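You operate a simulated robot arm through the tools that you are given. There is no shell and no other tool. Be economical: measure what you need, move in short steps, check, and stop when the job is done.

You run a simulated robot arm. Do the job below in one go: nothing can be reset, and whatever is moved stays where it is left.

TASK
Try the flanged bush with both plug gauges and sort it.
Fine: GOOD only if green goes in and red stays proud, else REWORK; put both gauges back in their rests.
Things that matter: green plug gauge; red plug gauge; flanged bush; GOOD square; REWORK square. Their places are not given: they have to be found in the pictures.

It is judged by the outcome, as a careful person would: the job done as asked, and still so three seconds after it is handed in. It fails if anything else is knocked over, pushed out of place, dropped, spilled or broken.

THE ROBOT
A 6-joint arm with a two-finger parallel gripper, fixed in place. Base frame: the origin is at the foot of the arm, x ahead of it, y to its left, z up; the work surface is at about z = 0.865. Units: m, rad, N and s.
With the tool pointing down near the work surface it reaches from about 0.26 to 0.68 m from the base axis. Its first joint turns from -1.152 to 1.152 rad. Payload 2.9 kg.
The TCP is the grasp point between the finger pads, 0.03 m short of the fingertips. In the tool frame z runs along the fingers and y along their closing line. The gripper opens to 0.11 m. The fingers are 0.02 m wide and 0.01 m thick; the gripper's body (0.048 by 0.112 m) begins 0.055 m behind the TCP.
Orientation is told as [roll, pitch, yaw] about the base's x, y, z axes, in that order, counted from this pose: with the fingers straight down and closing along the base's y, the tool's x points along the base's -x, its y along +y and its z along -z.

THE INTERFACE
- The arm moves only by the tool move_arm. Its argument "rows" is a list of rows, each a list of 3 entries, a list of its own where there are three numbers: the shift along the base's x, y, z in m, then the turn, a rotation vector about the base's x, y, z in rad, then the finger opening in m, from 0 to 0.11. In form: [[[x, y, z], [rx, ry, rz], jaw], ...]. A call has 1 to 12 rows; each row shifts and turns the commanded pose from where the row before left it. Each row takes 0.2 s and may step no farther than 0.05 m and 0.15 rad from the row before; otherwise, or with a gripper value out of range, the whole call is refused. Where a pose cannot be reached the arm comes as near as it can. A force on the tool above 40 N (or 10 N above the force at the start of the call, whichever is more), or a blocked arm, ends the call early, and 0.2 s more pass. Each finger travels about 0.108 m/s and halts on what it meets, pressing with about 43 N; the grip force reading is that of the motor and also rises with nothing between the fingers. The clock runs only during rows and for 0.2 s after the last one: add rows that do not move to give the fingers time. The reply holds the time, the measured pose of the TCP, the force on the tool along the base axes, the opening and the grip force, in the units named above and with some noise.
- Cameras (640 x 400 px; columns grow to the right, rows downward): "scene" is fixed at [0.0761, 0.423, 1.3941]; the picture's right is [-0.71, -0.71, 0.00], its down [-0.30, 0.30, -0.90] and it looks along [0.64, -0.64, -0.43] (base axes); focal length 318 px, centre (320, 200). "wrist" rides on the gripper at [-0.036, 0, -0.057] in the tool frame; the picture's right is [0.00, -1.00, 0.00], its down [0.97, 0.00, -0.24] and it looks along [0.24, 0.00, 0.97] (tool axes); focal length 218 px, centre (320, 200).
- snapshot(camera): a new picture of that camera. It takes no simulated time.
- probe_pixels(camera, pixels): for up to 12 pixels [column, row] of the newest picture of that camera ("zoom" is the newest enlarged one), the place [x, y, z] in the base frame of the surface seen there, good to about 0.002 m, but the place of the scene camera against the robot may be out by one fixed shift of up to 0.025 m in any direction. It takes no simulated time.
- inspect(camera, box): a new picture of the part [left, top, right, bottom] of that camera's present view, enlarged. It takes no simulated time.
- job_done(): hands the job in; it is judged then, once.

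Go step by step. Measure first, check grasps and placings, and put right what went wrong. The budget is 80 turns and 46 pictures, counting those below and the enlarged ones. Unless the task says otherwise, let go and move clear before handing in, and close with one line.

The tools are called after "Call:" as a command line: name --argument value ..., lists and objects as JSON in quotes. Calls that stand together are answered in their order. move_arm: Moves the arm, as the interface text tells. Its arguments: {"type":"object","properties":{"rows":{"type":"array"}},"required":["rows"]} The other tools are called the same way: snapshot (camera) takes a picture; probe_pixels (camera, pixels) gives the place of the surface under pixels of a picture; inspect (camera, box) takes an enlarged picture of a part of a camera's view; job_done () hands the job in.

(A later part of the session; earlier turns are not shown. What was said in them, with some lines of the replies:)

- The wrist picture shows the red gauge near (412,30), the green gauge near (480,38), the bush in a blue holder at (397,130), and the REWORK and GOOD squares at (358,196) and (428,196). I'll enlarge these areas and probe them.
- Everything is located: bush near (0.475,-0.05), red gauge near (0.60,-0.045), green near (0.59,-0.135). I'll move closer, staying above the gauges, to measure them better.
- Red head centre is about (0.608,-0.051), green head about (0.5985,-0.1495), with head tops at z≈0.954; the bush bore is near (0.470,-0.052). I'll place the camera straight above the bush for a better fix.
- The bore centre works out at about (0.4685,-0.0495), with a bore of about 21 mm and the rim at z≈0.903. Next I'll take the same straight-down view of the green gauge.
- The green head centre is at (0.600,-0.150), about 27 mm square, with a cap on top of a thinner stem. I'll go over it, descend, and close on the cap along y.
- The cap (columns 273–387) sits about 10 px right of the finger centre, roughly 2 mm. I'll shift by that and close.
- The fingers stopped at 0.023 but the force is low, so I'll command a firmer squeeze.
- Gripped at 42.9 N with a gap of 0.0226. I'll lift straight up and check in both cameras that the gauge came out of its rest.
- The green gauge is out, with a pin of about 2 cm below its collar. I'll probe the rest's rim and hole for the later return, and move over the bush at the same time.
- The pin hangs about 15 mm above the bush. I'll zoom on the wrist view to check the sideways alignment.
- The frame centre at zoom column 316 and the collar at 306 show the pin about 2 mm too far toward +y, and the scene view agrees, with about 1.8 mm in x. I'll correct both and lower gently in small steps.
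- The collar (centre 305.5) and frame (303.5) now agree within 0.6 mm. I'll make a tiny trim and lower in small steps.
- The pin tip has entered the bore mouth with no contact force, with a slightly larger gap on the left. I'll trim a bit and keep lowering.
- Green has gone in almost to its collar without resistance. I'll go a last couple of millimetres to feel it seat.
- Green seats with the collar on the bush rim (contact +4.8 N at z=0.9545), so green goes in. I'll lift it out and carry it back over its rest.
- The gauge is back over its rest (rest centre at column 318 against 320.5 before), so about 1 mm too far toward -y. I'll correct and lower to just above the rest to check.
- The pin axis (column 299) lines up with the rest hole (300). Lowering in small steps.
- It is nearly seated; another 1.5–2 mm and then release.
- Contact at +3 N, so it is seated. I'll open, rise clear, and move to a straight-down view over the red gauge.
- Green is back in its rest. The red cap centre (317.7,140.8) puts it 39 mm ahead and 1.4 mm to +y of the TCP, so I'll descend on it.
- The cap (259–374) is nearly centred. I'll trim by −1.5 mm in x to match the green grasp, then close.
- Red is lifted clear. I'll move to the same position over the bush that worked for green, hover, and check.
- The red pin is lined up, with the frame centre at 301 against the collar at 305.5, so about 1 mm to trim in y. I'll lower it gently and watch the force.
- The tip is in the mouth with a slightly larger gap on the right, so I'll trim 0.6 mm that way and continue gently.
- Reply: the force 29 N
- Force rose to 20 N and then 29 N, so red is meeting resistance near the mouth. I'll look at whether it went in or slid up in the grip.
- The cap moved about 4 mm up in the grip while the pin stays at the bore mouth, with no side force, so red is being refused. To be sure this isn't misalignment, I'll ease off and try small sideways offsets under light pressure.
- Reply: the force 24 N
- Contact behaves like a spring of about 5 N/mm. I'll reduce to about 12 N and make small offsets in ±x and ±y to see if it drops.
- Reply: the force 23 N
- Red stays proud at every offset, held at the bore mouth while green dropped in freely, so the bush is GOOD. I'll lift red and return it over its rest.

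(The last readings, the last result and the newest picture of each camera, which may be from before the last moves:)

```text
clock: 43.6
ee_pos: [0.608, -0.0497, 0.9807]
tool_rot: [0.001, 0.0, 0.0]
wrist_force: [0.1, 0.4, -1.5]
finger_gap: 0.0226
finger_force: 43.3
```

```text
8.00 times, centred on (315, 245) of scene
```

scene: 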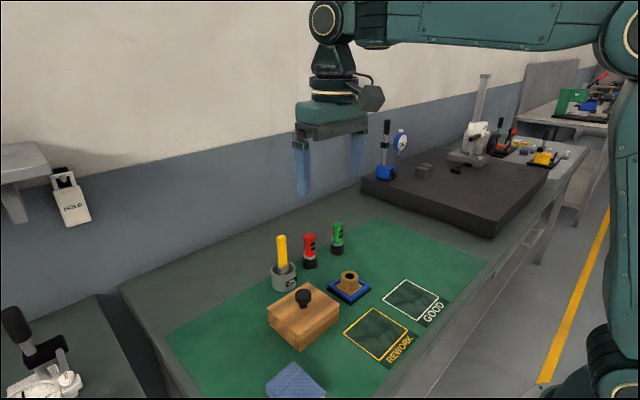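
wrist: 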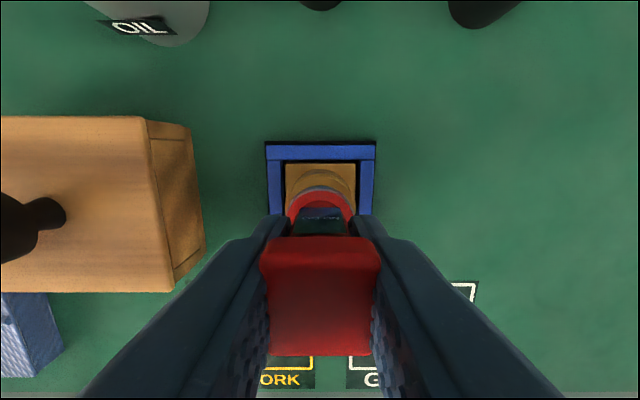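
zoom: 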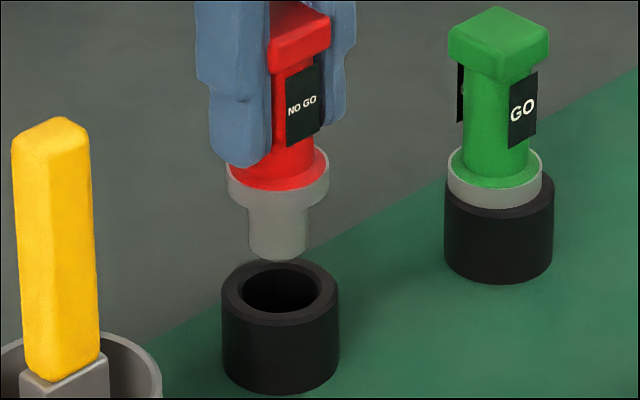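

The pin (column 279) is over the rest hole (280). I'll lower it in.

Call:
move_arm --rows '[[[0, 0, -0.006], [0, 0, 0], 0.0], [[0, 0, -0.006], [0, 0, 0], 0.0], [[0, 0, -0.006], [0, 0, 0], 0.0], [[0, 0, -0.006], [0, 0, 0], 0.0], [[0, 0, -0.006], [0, 0, 0], 0.0], [[0, 0, -0.006], [0, 0, 0], 0.0], [[0, 0, 0], [0, 0, 0], 0.0]]'

Call:
move_arm --rows '[[[0, 0, -0.002], [0, 0, 0], 0.0], [[0, 0, -0.002], [0, 0, 0], 0.0], [[0, 0, 0], [0, 0, 0], 0.0]]'

Call:
inspect --camera "scene" --box '[285, 220, 345, 270]'

```text
clock: 45.2
ee_pos: [0.6097, -0.0509, 0.9437]
tool_rot: [0.001, 0.001, -0.001]
wrist_force: [-0.3, 1.1, -1.1]
finger_gap: 0.0226
finger_force: 43.2
```

```text
clock: 46.0
ee_pos: [0.6098, -0.0483, 0.9415]
tool_rot: [0.0, -0.001, -0.001]
wrist_force: [-0.1, -0.8, -1.1]
finger_gap: 0.0225
finger_force: 42.2
```

```text
8.00 times, centred on (315, 245) of scene
```

zoom: 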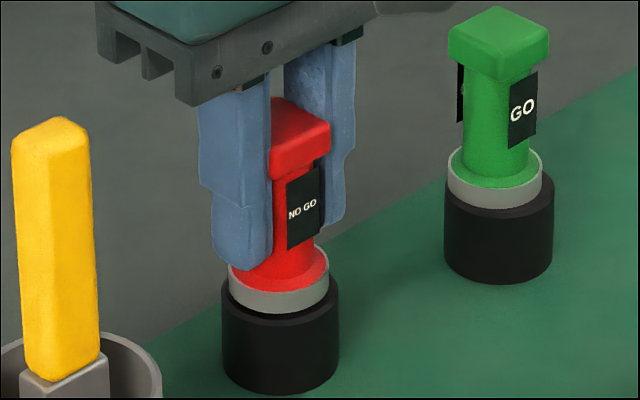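

Nearly down, with a couple of millimetres left because the gauge slid up a little in the grip. I'll keep lowering until contact.

Call:
move_arm --rows '[[[0, 0, -0.001], [0, 0, 0], 0.0], [[0, 0, -0.001], [0, 0, 0], 0.0], [[0, 0, 0], [0, 0, 0], 0.0]]'

Call:
move_arm --rows '[[[0, 0, -0.001], [0, 0, 0], 0.0], [[0, 0, 0], [0, 0, 0], 0.0]]'

```text
clock: 46.8
ee_pos: [0.6092, -0.0489, 0.9398]
tool_rot: [-0.001, -0.002, 0.0]
wrist_force: [0.6, 0.3, -1.1]
finger_gap: 0.0227
finger_force: 42.8
```

```text
clock: 47.4
ee_pos: [0.6083, -0.0496, 0.9389]
tool_rot: [0.0, -0.001, 0.0]
wrist_force: [0.8, 0.3, -0.6]
finger_gap: 0.0226
finger_force: 43.1
```

Call:
move_arm --rows '[[[0, 0, -0.001], [0, 0, 0], 0.0], [[0, 0, -0.001], [0, 0, 0], 0.0], [[0, 0, 0], [0, 0, 0], 0.0]]'

```text
clock: 48.2
ee_pos: [0.6085, -0.0492, 0.9385]
tool_rot: [-0.001, -0.002, 0.001]
wrist_force: [-8.1, 0.4, 23.6]
finger_gap: 0.0225
finger_force: 43.2
```

Contact reached (23.6 N), so it is seated. I'll ease off slightly, open, rise, and look.

Call:
move_arm --rows '[[[0, 0, 0.001], [0, 0, 0], 0.0], [[0, 0, 0], [0, 0, 0], 0.0], [[0, 0, 0], [0, 0, 0], 0.03], [[0, 0, 0], [0, 0, 0], 0.05], [[0, 0, 0], [0, 0, 0], 0.07], [[0, 0, 0.03], [0, 0, 0], 0.07], [[0, 0, 0.03], [0, 0, 0], 0.07], [[0, 0, 0.034], [0, 0, 0], 0.07], [[0, 0, 0], [0, 0, 0], 0.07]]'

Call:
inspect --camera "scene" --box '[280, 200, 400, 310]'

```text
clock: 50.2
ee_pos: [0.6072, -0.0495, 1.0303]
tool_rot: [0.001, -0.001, 0.0]
wrist_force: [-0.6, 0.5, -0.9]
finger_gap: 0.07
finger_force: 0.1
```

```text
3.64 times, centred on (340, 255) of scene
```

zoom: 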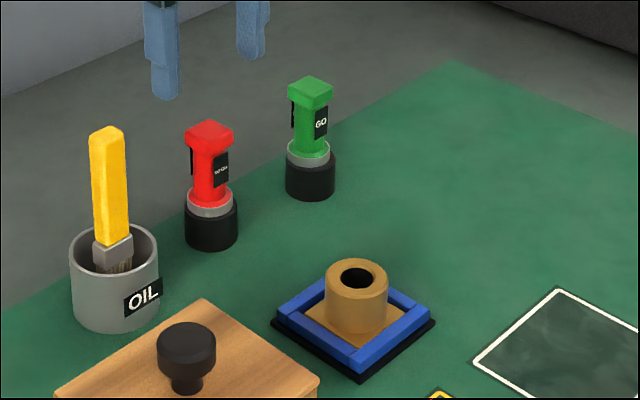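

Both gauges are seated in their rests. Now I'll move over the bush and descend so the fingertips stay just above the blue frame, with TCP at about 0.910.

Call:
move_arm --rows '[[[-0.047, 0, 0], [0, 0, 0], 0.075], [[-0.047, 0, 0], [0, 0, 0], 0.075], [[-0.0469, 0, 0], [0, 0, 0], 0.075], [[0, 0, -0.04], [0, 0, 0], 0.07], [[0, 0, -0.04], [0, 0, 0], 0.07], [[0, 0, -0.03], [0, 0, 0], 0.07], [[0, 0, -0.011], [0, 0, 0], 0.07], [[0, 0, 0], [0, 0, 0], 0.07], [[0, 0, 0], [0, 0, 0], 0.07]]'

Call:
snapshot --camera "wrist"

```text
clock: 52.2
ee_pos: [0.4667, -0.0506, 0.9108]
tool_rot: [-0.001, 0.0, -0.001]
wrist_force: [0.0, 0.1, 0.6]
finger_gap: 0.0698
finger_force: 0.0
```

```text
5 pictures are left
```

wrist: 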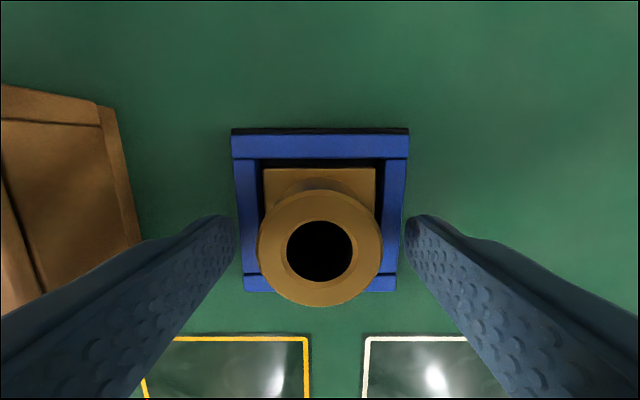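

The tube (258–382) is centred in y and about 3 mm ahead in x. I'll shift, close, and lift slightly.

Call:
move_arm --rows '[[[0.0028, 0, 0], [0, 0, 0], 0.07], [[0, 0, 0], [0, 0, 0], 0.05], [[0, 0, 0], [0, 0, 0], 0.035], [[0, 0, 0], [0, 0, 0], 0.02], [[0, 0, 0], [0, 0, 0], 0.01], [[0, 0, 0], [0, 0, 0], 0.01]]'

Call:
move_arm --rows '[[[0, 0, 0.01], [0, 0, 0], 0.01], [[0, 0, 0.02], [0, 0, 0], 0.01], [[0, 0, 0.02], [0, 0, 0], 0.01], [[0, 0, 0], [0, 0, 0], 0.01]]'

Call:
snapshot --camera "scene"

```text
clock: 53.6
ee_pos: [0.4693, -0.0488, 0.9106]
tool_rot: [0.0, 0.0, 0.001]
wrist_force: [-0.1, -0.3, 0.9]
finger_gap: 0.0417
finger_force: 42.9
```

```text
clock: 54.6
ee_pos: [0.4699, -0.0493, 0.9615]
tool_rot: [-0.001, 0.001, -0.002]
wrist_force: [0.1, -0.2, -0.1]
finger_gap: 0.0101
finger_force: 0.1
```

```text
4 pictures are left
```

scene: 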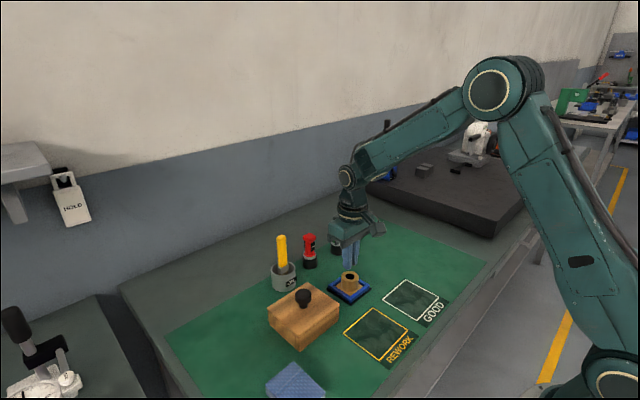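

The fingers slipped off at 0.0101 gap, but the bush still sits in its holder at (349,280). I'll probe to check it, then reopen and grip lower.

Call:
probe_pixels --camera "scene" --pixels '[[349, 287], [349, 282], [343, 276], [356, 276], [362, 290], [336, 289], [349, 296], [349, 301]]'

Call:
move_arm --rows '[[[0, 0, 0], [0, 0, 0], 0.03], [[0, 0, 0], [0, 0, 0], 0.06], [[0, 0, 0], [0, 0, 0], 0.07], [[0, 0, 0], [0, 0, 0], 0.07]]'

Call:
inspect --camera "wrist" --box '[220, 120, 420, 300]'

Call:
probe_pixels --camera "wrist" --pixels '[[320, 160], [320, 180], [300, 180], [340, 180]]'

```text
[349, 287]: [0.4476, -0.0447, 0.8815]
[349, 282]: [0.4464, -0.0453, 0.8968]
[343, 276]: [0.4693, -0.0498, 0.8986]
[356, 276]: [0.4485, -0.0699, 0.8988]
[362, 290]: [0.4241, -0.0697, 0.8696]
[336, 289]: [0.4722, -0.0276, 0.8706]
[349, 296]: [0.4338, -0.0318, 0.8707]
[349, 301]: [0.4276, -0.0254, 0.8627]
```

```text
clock: 55.6
ee_pos: [0.4697, -0.0497, 0.9622]
tool_rot: [-0.001, 0.0, 0.0]
wrist_force: [0.1, -0.2, -0.4]
finger_gap: 0.0702
finger_force: 0.1
```

```text
2.22 times, centred on (320, 210) of wrist
```

zoom: 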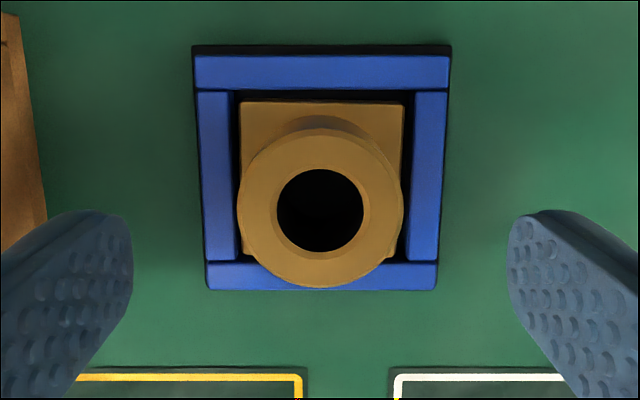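

```text
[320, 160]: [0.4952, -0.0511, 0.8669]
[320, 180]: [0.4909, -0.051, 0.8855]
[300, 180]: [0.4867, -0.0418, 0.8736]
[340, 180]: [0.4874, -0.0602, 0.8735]
```

The bush hasn't moved. I'll regrip lower, with fingertips at about 0.8775, closing fully, then lift very slowly.

Call:
move_arm --rows '[[[-0.0008, 0, -0.03], [0, 0, 0], 0.07], [[0, 0, -0.02], [0, 0, 0], 0.07], [[0, 0, -0.003], [0, 0, 0], 0.07], [[0, 0, 0], [0, 0, 0], 0.07], [[0, 0, 0], [0, 0, 0], 0.05], [[0, 0, 0], [0, 0, 0], 0.035], [[0, 0, 0], [0, 0, 0], 0.02], [[0, 0, 0], [0, 0, 0], 0.0], [[0, 0, 0], [0, 0, 0], 0.0], [[0, 0, 0], [0, 0, 0], 0.0]]'

Call:
move_arm --rows '[[[0, 0, 0.001], [0, 0, 0], 0.0], [[0, 0, 0.001], [0, 0, 0], 0.0], [[0, 0, 0], [0, 0, 0], 0.0]]'

Call:
move_arm --rows '[[[0, 0, 0.001], [0, 0, 0], 0.0], [[0, 0, 0.001], [0, 0, 0], 0.0], [[0, 0, 0], [0, 0, 0], 0.0]]'

```text
clock: 57.8
ee_pos: [0.4696, -0.0488, 0.9084]
tool_rot: [0.001, -0.002, -0.001]
wrist_force: [-0.1, -0.7, 0.2]
finger_gap: 0.0419
finger_force: 43.1
```

```text
clock: 58.6
ee_pos: [0.4693, -0.0486, 0.9108]
tool_rot: [-0.001, 0.0, 0.0]
wrist_force: [0.7, 0.2, -3.5]
finger_gap: 0.0418
finger_force: 43.0
```

```text
clock: 59.4
ee_pos: [0.4703, -0.05, 0.9125]
tool_rot: [-0.001, 0.0, 0.0]
wrist_force: [0.6, 0.6, -2.2]
finger_gap: 0.0417
finger_force: 42.6
```

Holding at a gap of 0.0417 with about 2–3 N of load, so the bush seems to be rising. I'll continue slowly.

Call:
move_arm --rows '[[[0, 0, 0.002], [0, 0, 0], 0.0], [[0, 0, 0.002], [0, 0, 0], 0.0], [[0, 0, 0.002], [0, 0, 0], 0.0], [[0, 0, 0], [0, 0, 0], 0.0]]'

Call:
move_arm --rows '[[[0, 0, 0.002], [0, 0, 0], 0.0], [[0, 0, 0.002], [0, 0, 0], 0.0], [[0, 0, 0.002], [0, 0, 0], 0.0], [[0, 0, 0], [0, 0, 0], 0.0]]'

```text
clock: 60.4
ee_pos: [0.4702, -0.0493, 0.9181]
tool_rot: [-0.001, 0.001, -0.001]
wrist_force: [-0.4, -0.8, -3.0]
finger_gap: 0.0418
finger_force: 42.9
```

```text
clock: 61.4
ee_pos: [0.4699, -0.0485, 0.9236]
tool_rot: [0.0, -0.001, 0.0]
wrist_force: [0.2, -0.2, -3.4]
finger_gap: 0.0417
finger_force: 43.3
```

The load is steady at −3 N. I'll use one picture to confirm the bush has left the holder.

Call:
inspect --camera "scene" --box '[320, 235, 400, 305]'

```text
5.71 times, centred on (360, 270) of scene
```

zoom: 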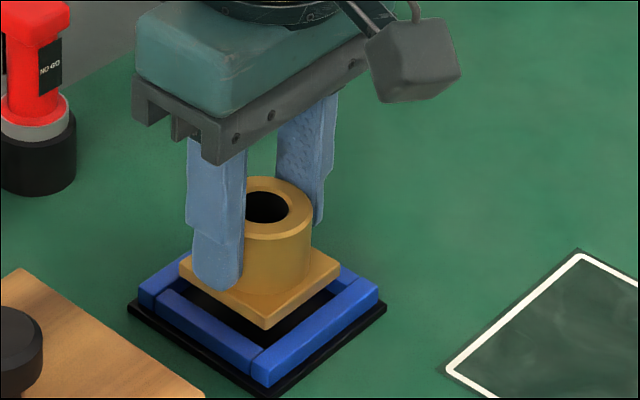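

The bush is lifted level and its flange is clear of the frame. I'll raise it a bit more and carry it gently to the GOOD square centre at (0.344,-0.132).

Call:
move_arm --rows '[[[0, 0, 0.004], [0, 0, 0], 0.0], [[0, 0, 0.004], [0, 0, 0], 0.0], [[0, 0, 0.004], [0, 0, 0], 0.0], [[-0.01, -0.0065, 0], [0, 0, 0], 0.0], [[-0.016, -0.0105, 0], [0, 0, 0], 0.0], [[-0.018, -0.012, 0], [0, 0, 0], 0.0], [[-0.018, -0.012, 0], [0, 0, 0], 0.0], [[-0.018, -0.012, 0], [0, 0, 0], 0.0], [[-0.018, -0.012, 0], [0, 0, 0], 0.0], [[-0.016, -0.011, 0], [0, 0, 0], 0.0], [[-0.011, -0.007, 0], [0, 0, 0], 0.0], [[0, 0, 0], [0, 0, 0], 0.0]]'

Call:
move_arm --rows '[[[0, 0, 0], [0, 0, 0], 0.0]]'

```text
clock: 64.0
ee_pos: [0.3447, -0.1345, 0.9351]
tool_rot: [0.0, -0.002, 0.001]
wrist_force: [0.4, -0.9, -2.4]
finger_gap: 0.0418
finger_force: 42.9
```

```text
clock: 64.4
ee_pos: [0.3446, -0.1342, 0.9363]
tool_rot: [-0.001, -0.001, 0.003]
wrist_force: [1.0, -0.7, -3.4]
finger_gap: 0.0419
finger_force: 43.7
```

Over the GOOD square, about 2 mm too far toward -y. I'll correct and lower gently until contact.

Call:
move_arm --rows '[[[0, 0.002, -0.003], [0, 0, 0], 0.0], [[0, 0, -0.005], [0, 0, 0], 0.0], [[0, 0, -0.005], [0, 0, 0], 0.0], [[0, 0, -0.005], [0, 0, 0], 0.0], [[0, 0, -0.005], [0, 0, 0], 0.0], [[0, 0, -0.003], [0, 0, 0], 0.0], [[0, 0, 0], [0, 0, 0], 0.0]]'

Call:
move_arm --rows '[[[0, 0, -0.001], [0, 0, 0], 0.0], [[0, 0, -0.001], [0, 0, 0], 0.0], [[0, 0, 0], [0, 0, 0], 0.0]]'

```text
clock: 66.0
ee_pos: [0.3443, -0.1293, 0.9093]
tool_rot: [0.0, 0.002, 0.0]
wrist_force: [0.4, -0.4, -2.9]
finger_gap: 0.0421
finger_force: 43.6
```

```text
clock: 66.8
ee_pos: [0.3448, -0.1312, 0.9087]
tool_rot: [0.0, 0.0, -0.001]
wrist_force: [0.1, 1.2, -3.3]
finger_gap: 0.0419
finger_force: 42.9
```

Call:
move_arm --rows '[[[0, 0, -0.001], [0, 0, 0], 0.0], [[0, 0, -0.001], [0, 0, 0], 0.0], [[0, 0, 0], [0, 0, 0], 0.0]]'

Call:
move_arm --rows '[[[0, 0, -0.001], [0, 0, 0], 0.0], [[0, 0, 0], [0, 0, 0], 0.0]]'

```text
clock: 67.6
ee_pos: [0.3444, -0.1307, 0.9049]
tool_rot: [0.0, 0.001, -0.001]
wrist_force: [-0.5, -0.3, -3.2]
finger_gap: 0.0417
finger_force: 43.3
```

```text
clock: 68.2
ee_pos: [0.3449, -0.1299, 0.9049]
tool_rot: [0.001, 0.001, -0.001]
wrist_force: [0.6, -0.5, -3.7]
finger_gap: 0.0417
finger_force: 43.2
```

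Call:
move_arm --rows '[[[0, 0, -0.001], [0, 0, 0], 0.0], [[0, 0, 0], [0, 0, 0], 0.0]]'

Call:
move_arm --rows '[[[0, 0, -0.001], [0, 0, 0], 0.0], [[0, 0, 0], [0, 0, 0], 0.0]]'

```text
clock: 68.8
ee_pos: [0.345, -0.1315, 0.9034]
tool_rot: [0.0, 0.001, 0.0]
wrist_force: [-0.1, 0.2, -2.9]
finger_gap: 0.0418
finger_force: 42.7
```

```text
clock: 69.4
ee_pos: [0.3455, -0.1312, 0.9038]
tool_rot: [0.0, 0.001, -0.001]
wrist_force: [0.4, 0.9, -2.5]
finger_gap: 0.0418
finger_force: 42.7
```

No contact yet; continuing in 1 mm steps.

Call:
move_arm --rows '[[[0, 0, -0.001], [0, 0, 0], 0.0], [[0, 0, 0], [0, 0, 0], 0.0]]'

Call:
move_arm --rows '[[[0, 0, -0.001], [0, 0, 0], 0.0], [[0, 0, 0], [0, 0, 0], 0.0]]'

```text
clock: 70.0
ee_pos: [0.3455, -0.1302, 0.9019]
tool_rot: [0.001, -0.001, 0.0]
wrist_force: [-2.1, -2.7, 5.7]
finger_gap: 0.0417
finger_force: 43.3
```

```text
clock: 70.6
ee_pos: [0.3461, -0.1302, 0.9025]
tool_rot: [-0.004, -0.004, 0.0]
wrist_force: [-5.0, 0.4, 26.6]
finger_gap: 0.0416
finger_force: 43.5
```

Contact at +26 N, so the bush is on the surface. I'll ease up 1 mm, open, rise, and take a check picture.

Call:
move_arm --rows '[[[0, 0, 0.001], [0, 0, 0], 0.0], [[0, 0, 0], [0, 0, 0], 0.0], [[0, 0, 0], [0, 0, 0], 0.05], [[0, 0, 0], [0, 0, 0], 0.065], [[0, 0, 0], [0, 0, 0], 0.075], [[0, 0, 0.02], [0, 0, 0], 0.075], [[0, 0, 0.04], [0, 0, 0], 0.075], [[0, 0, 0.05], [0, 0, 0], 0.075], [[0, 0, 0.05], [0, 0, 0], 0.075], [[0, 0, 0], [0, 0, 0], 0.075]]'

Call:
snapshot --camera "scene"

```text
clock: 72.8
ee_pos: [0.3482, -0.131, 1.0619]
tool_rot: [0.0, 0.0, 0.0]
wrist_force: [-0.4, -0.9, -0.4]
finger_gap: 0.0749
finger_force: 0.0
```

```text
1 pictures are left
```

scene: 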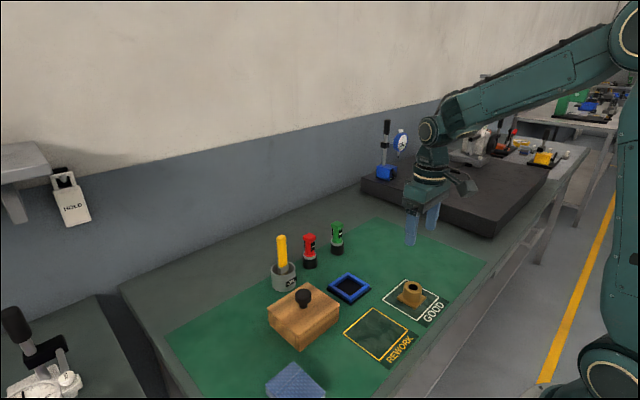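

The bush stands in the GOOD square at (411,293), both gauges are in their rests at (310,250) and (337,238), and the arm is clear. Handing in.

Call:
job_done

```text
The job is handed in.
```

The flanged bush is GOOD: green went in fully and red stayed proud. The bush is in the GOOD square and both gauges are back in their rests.
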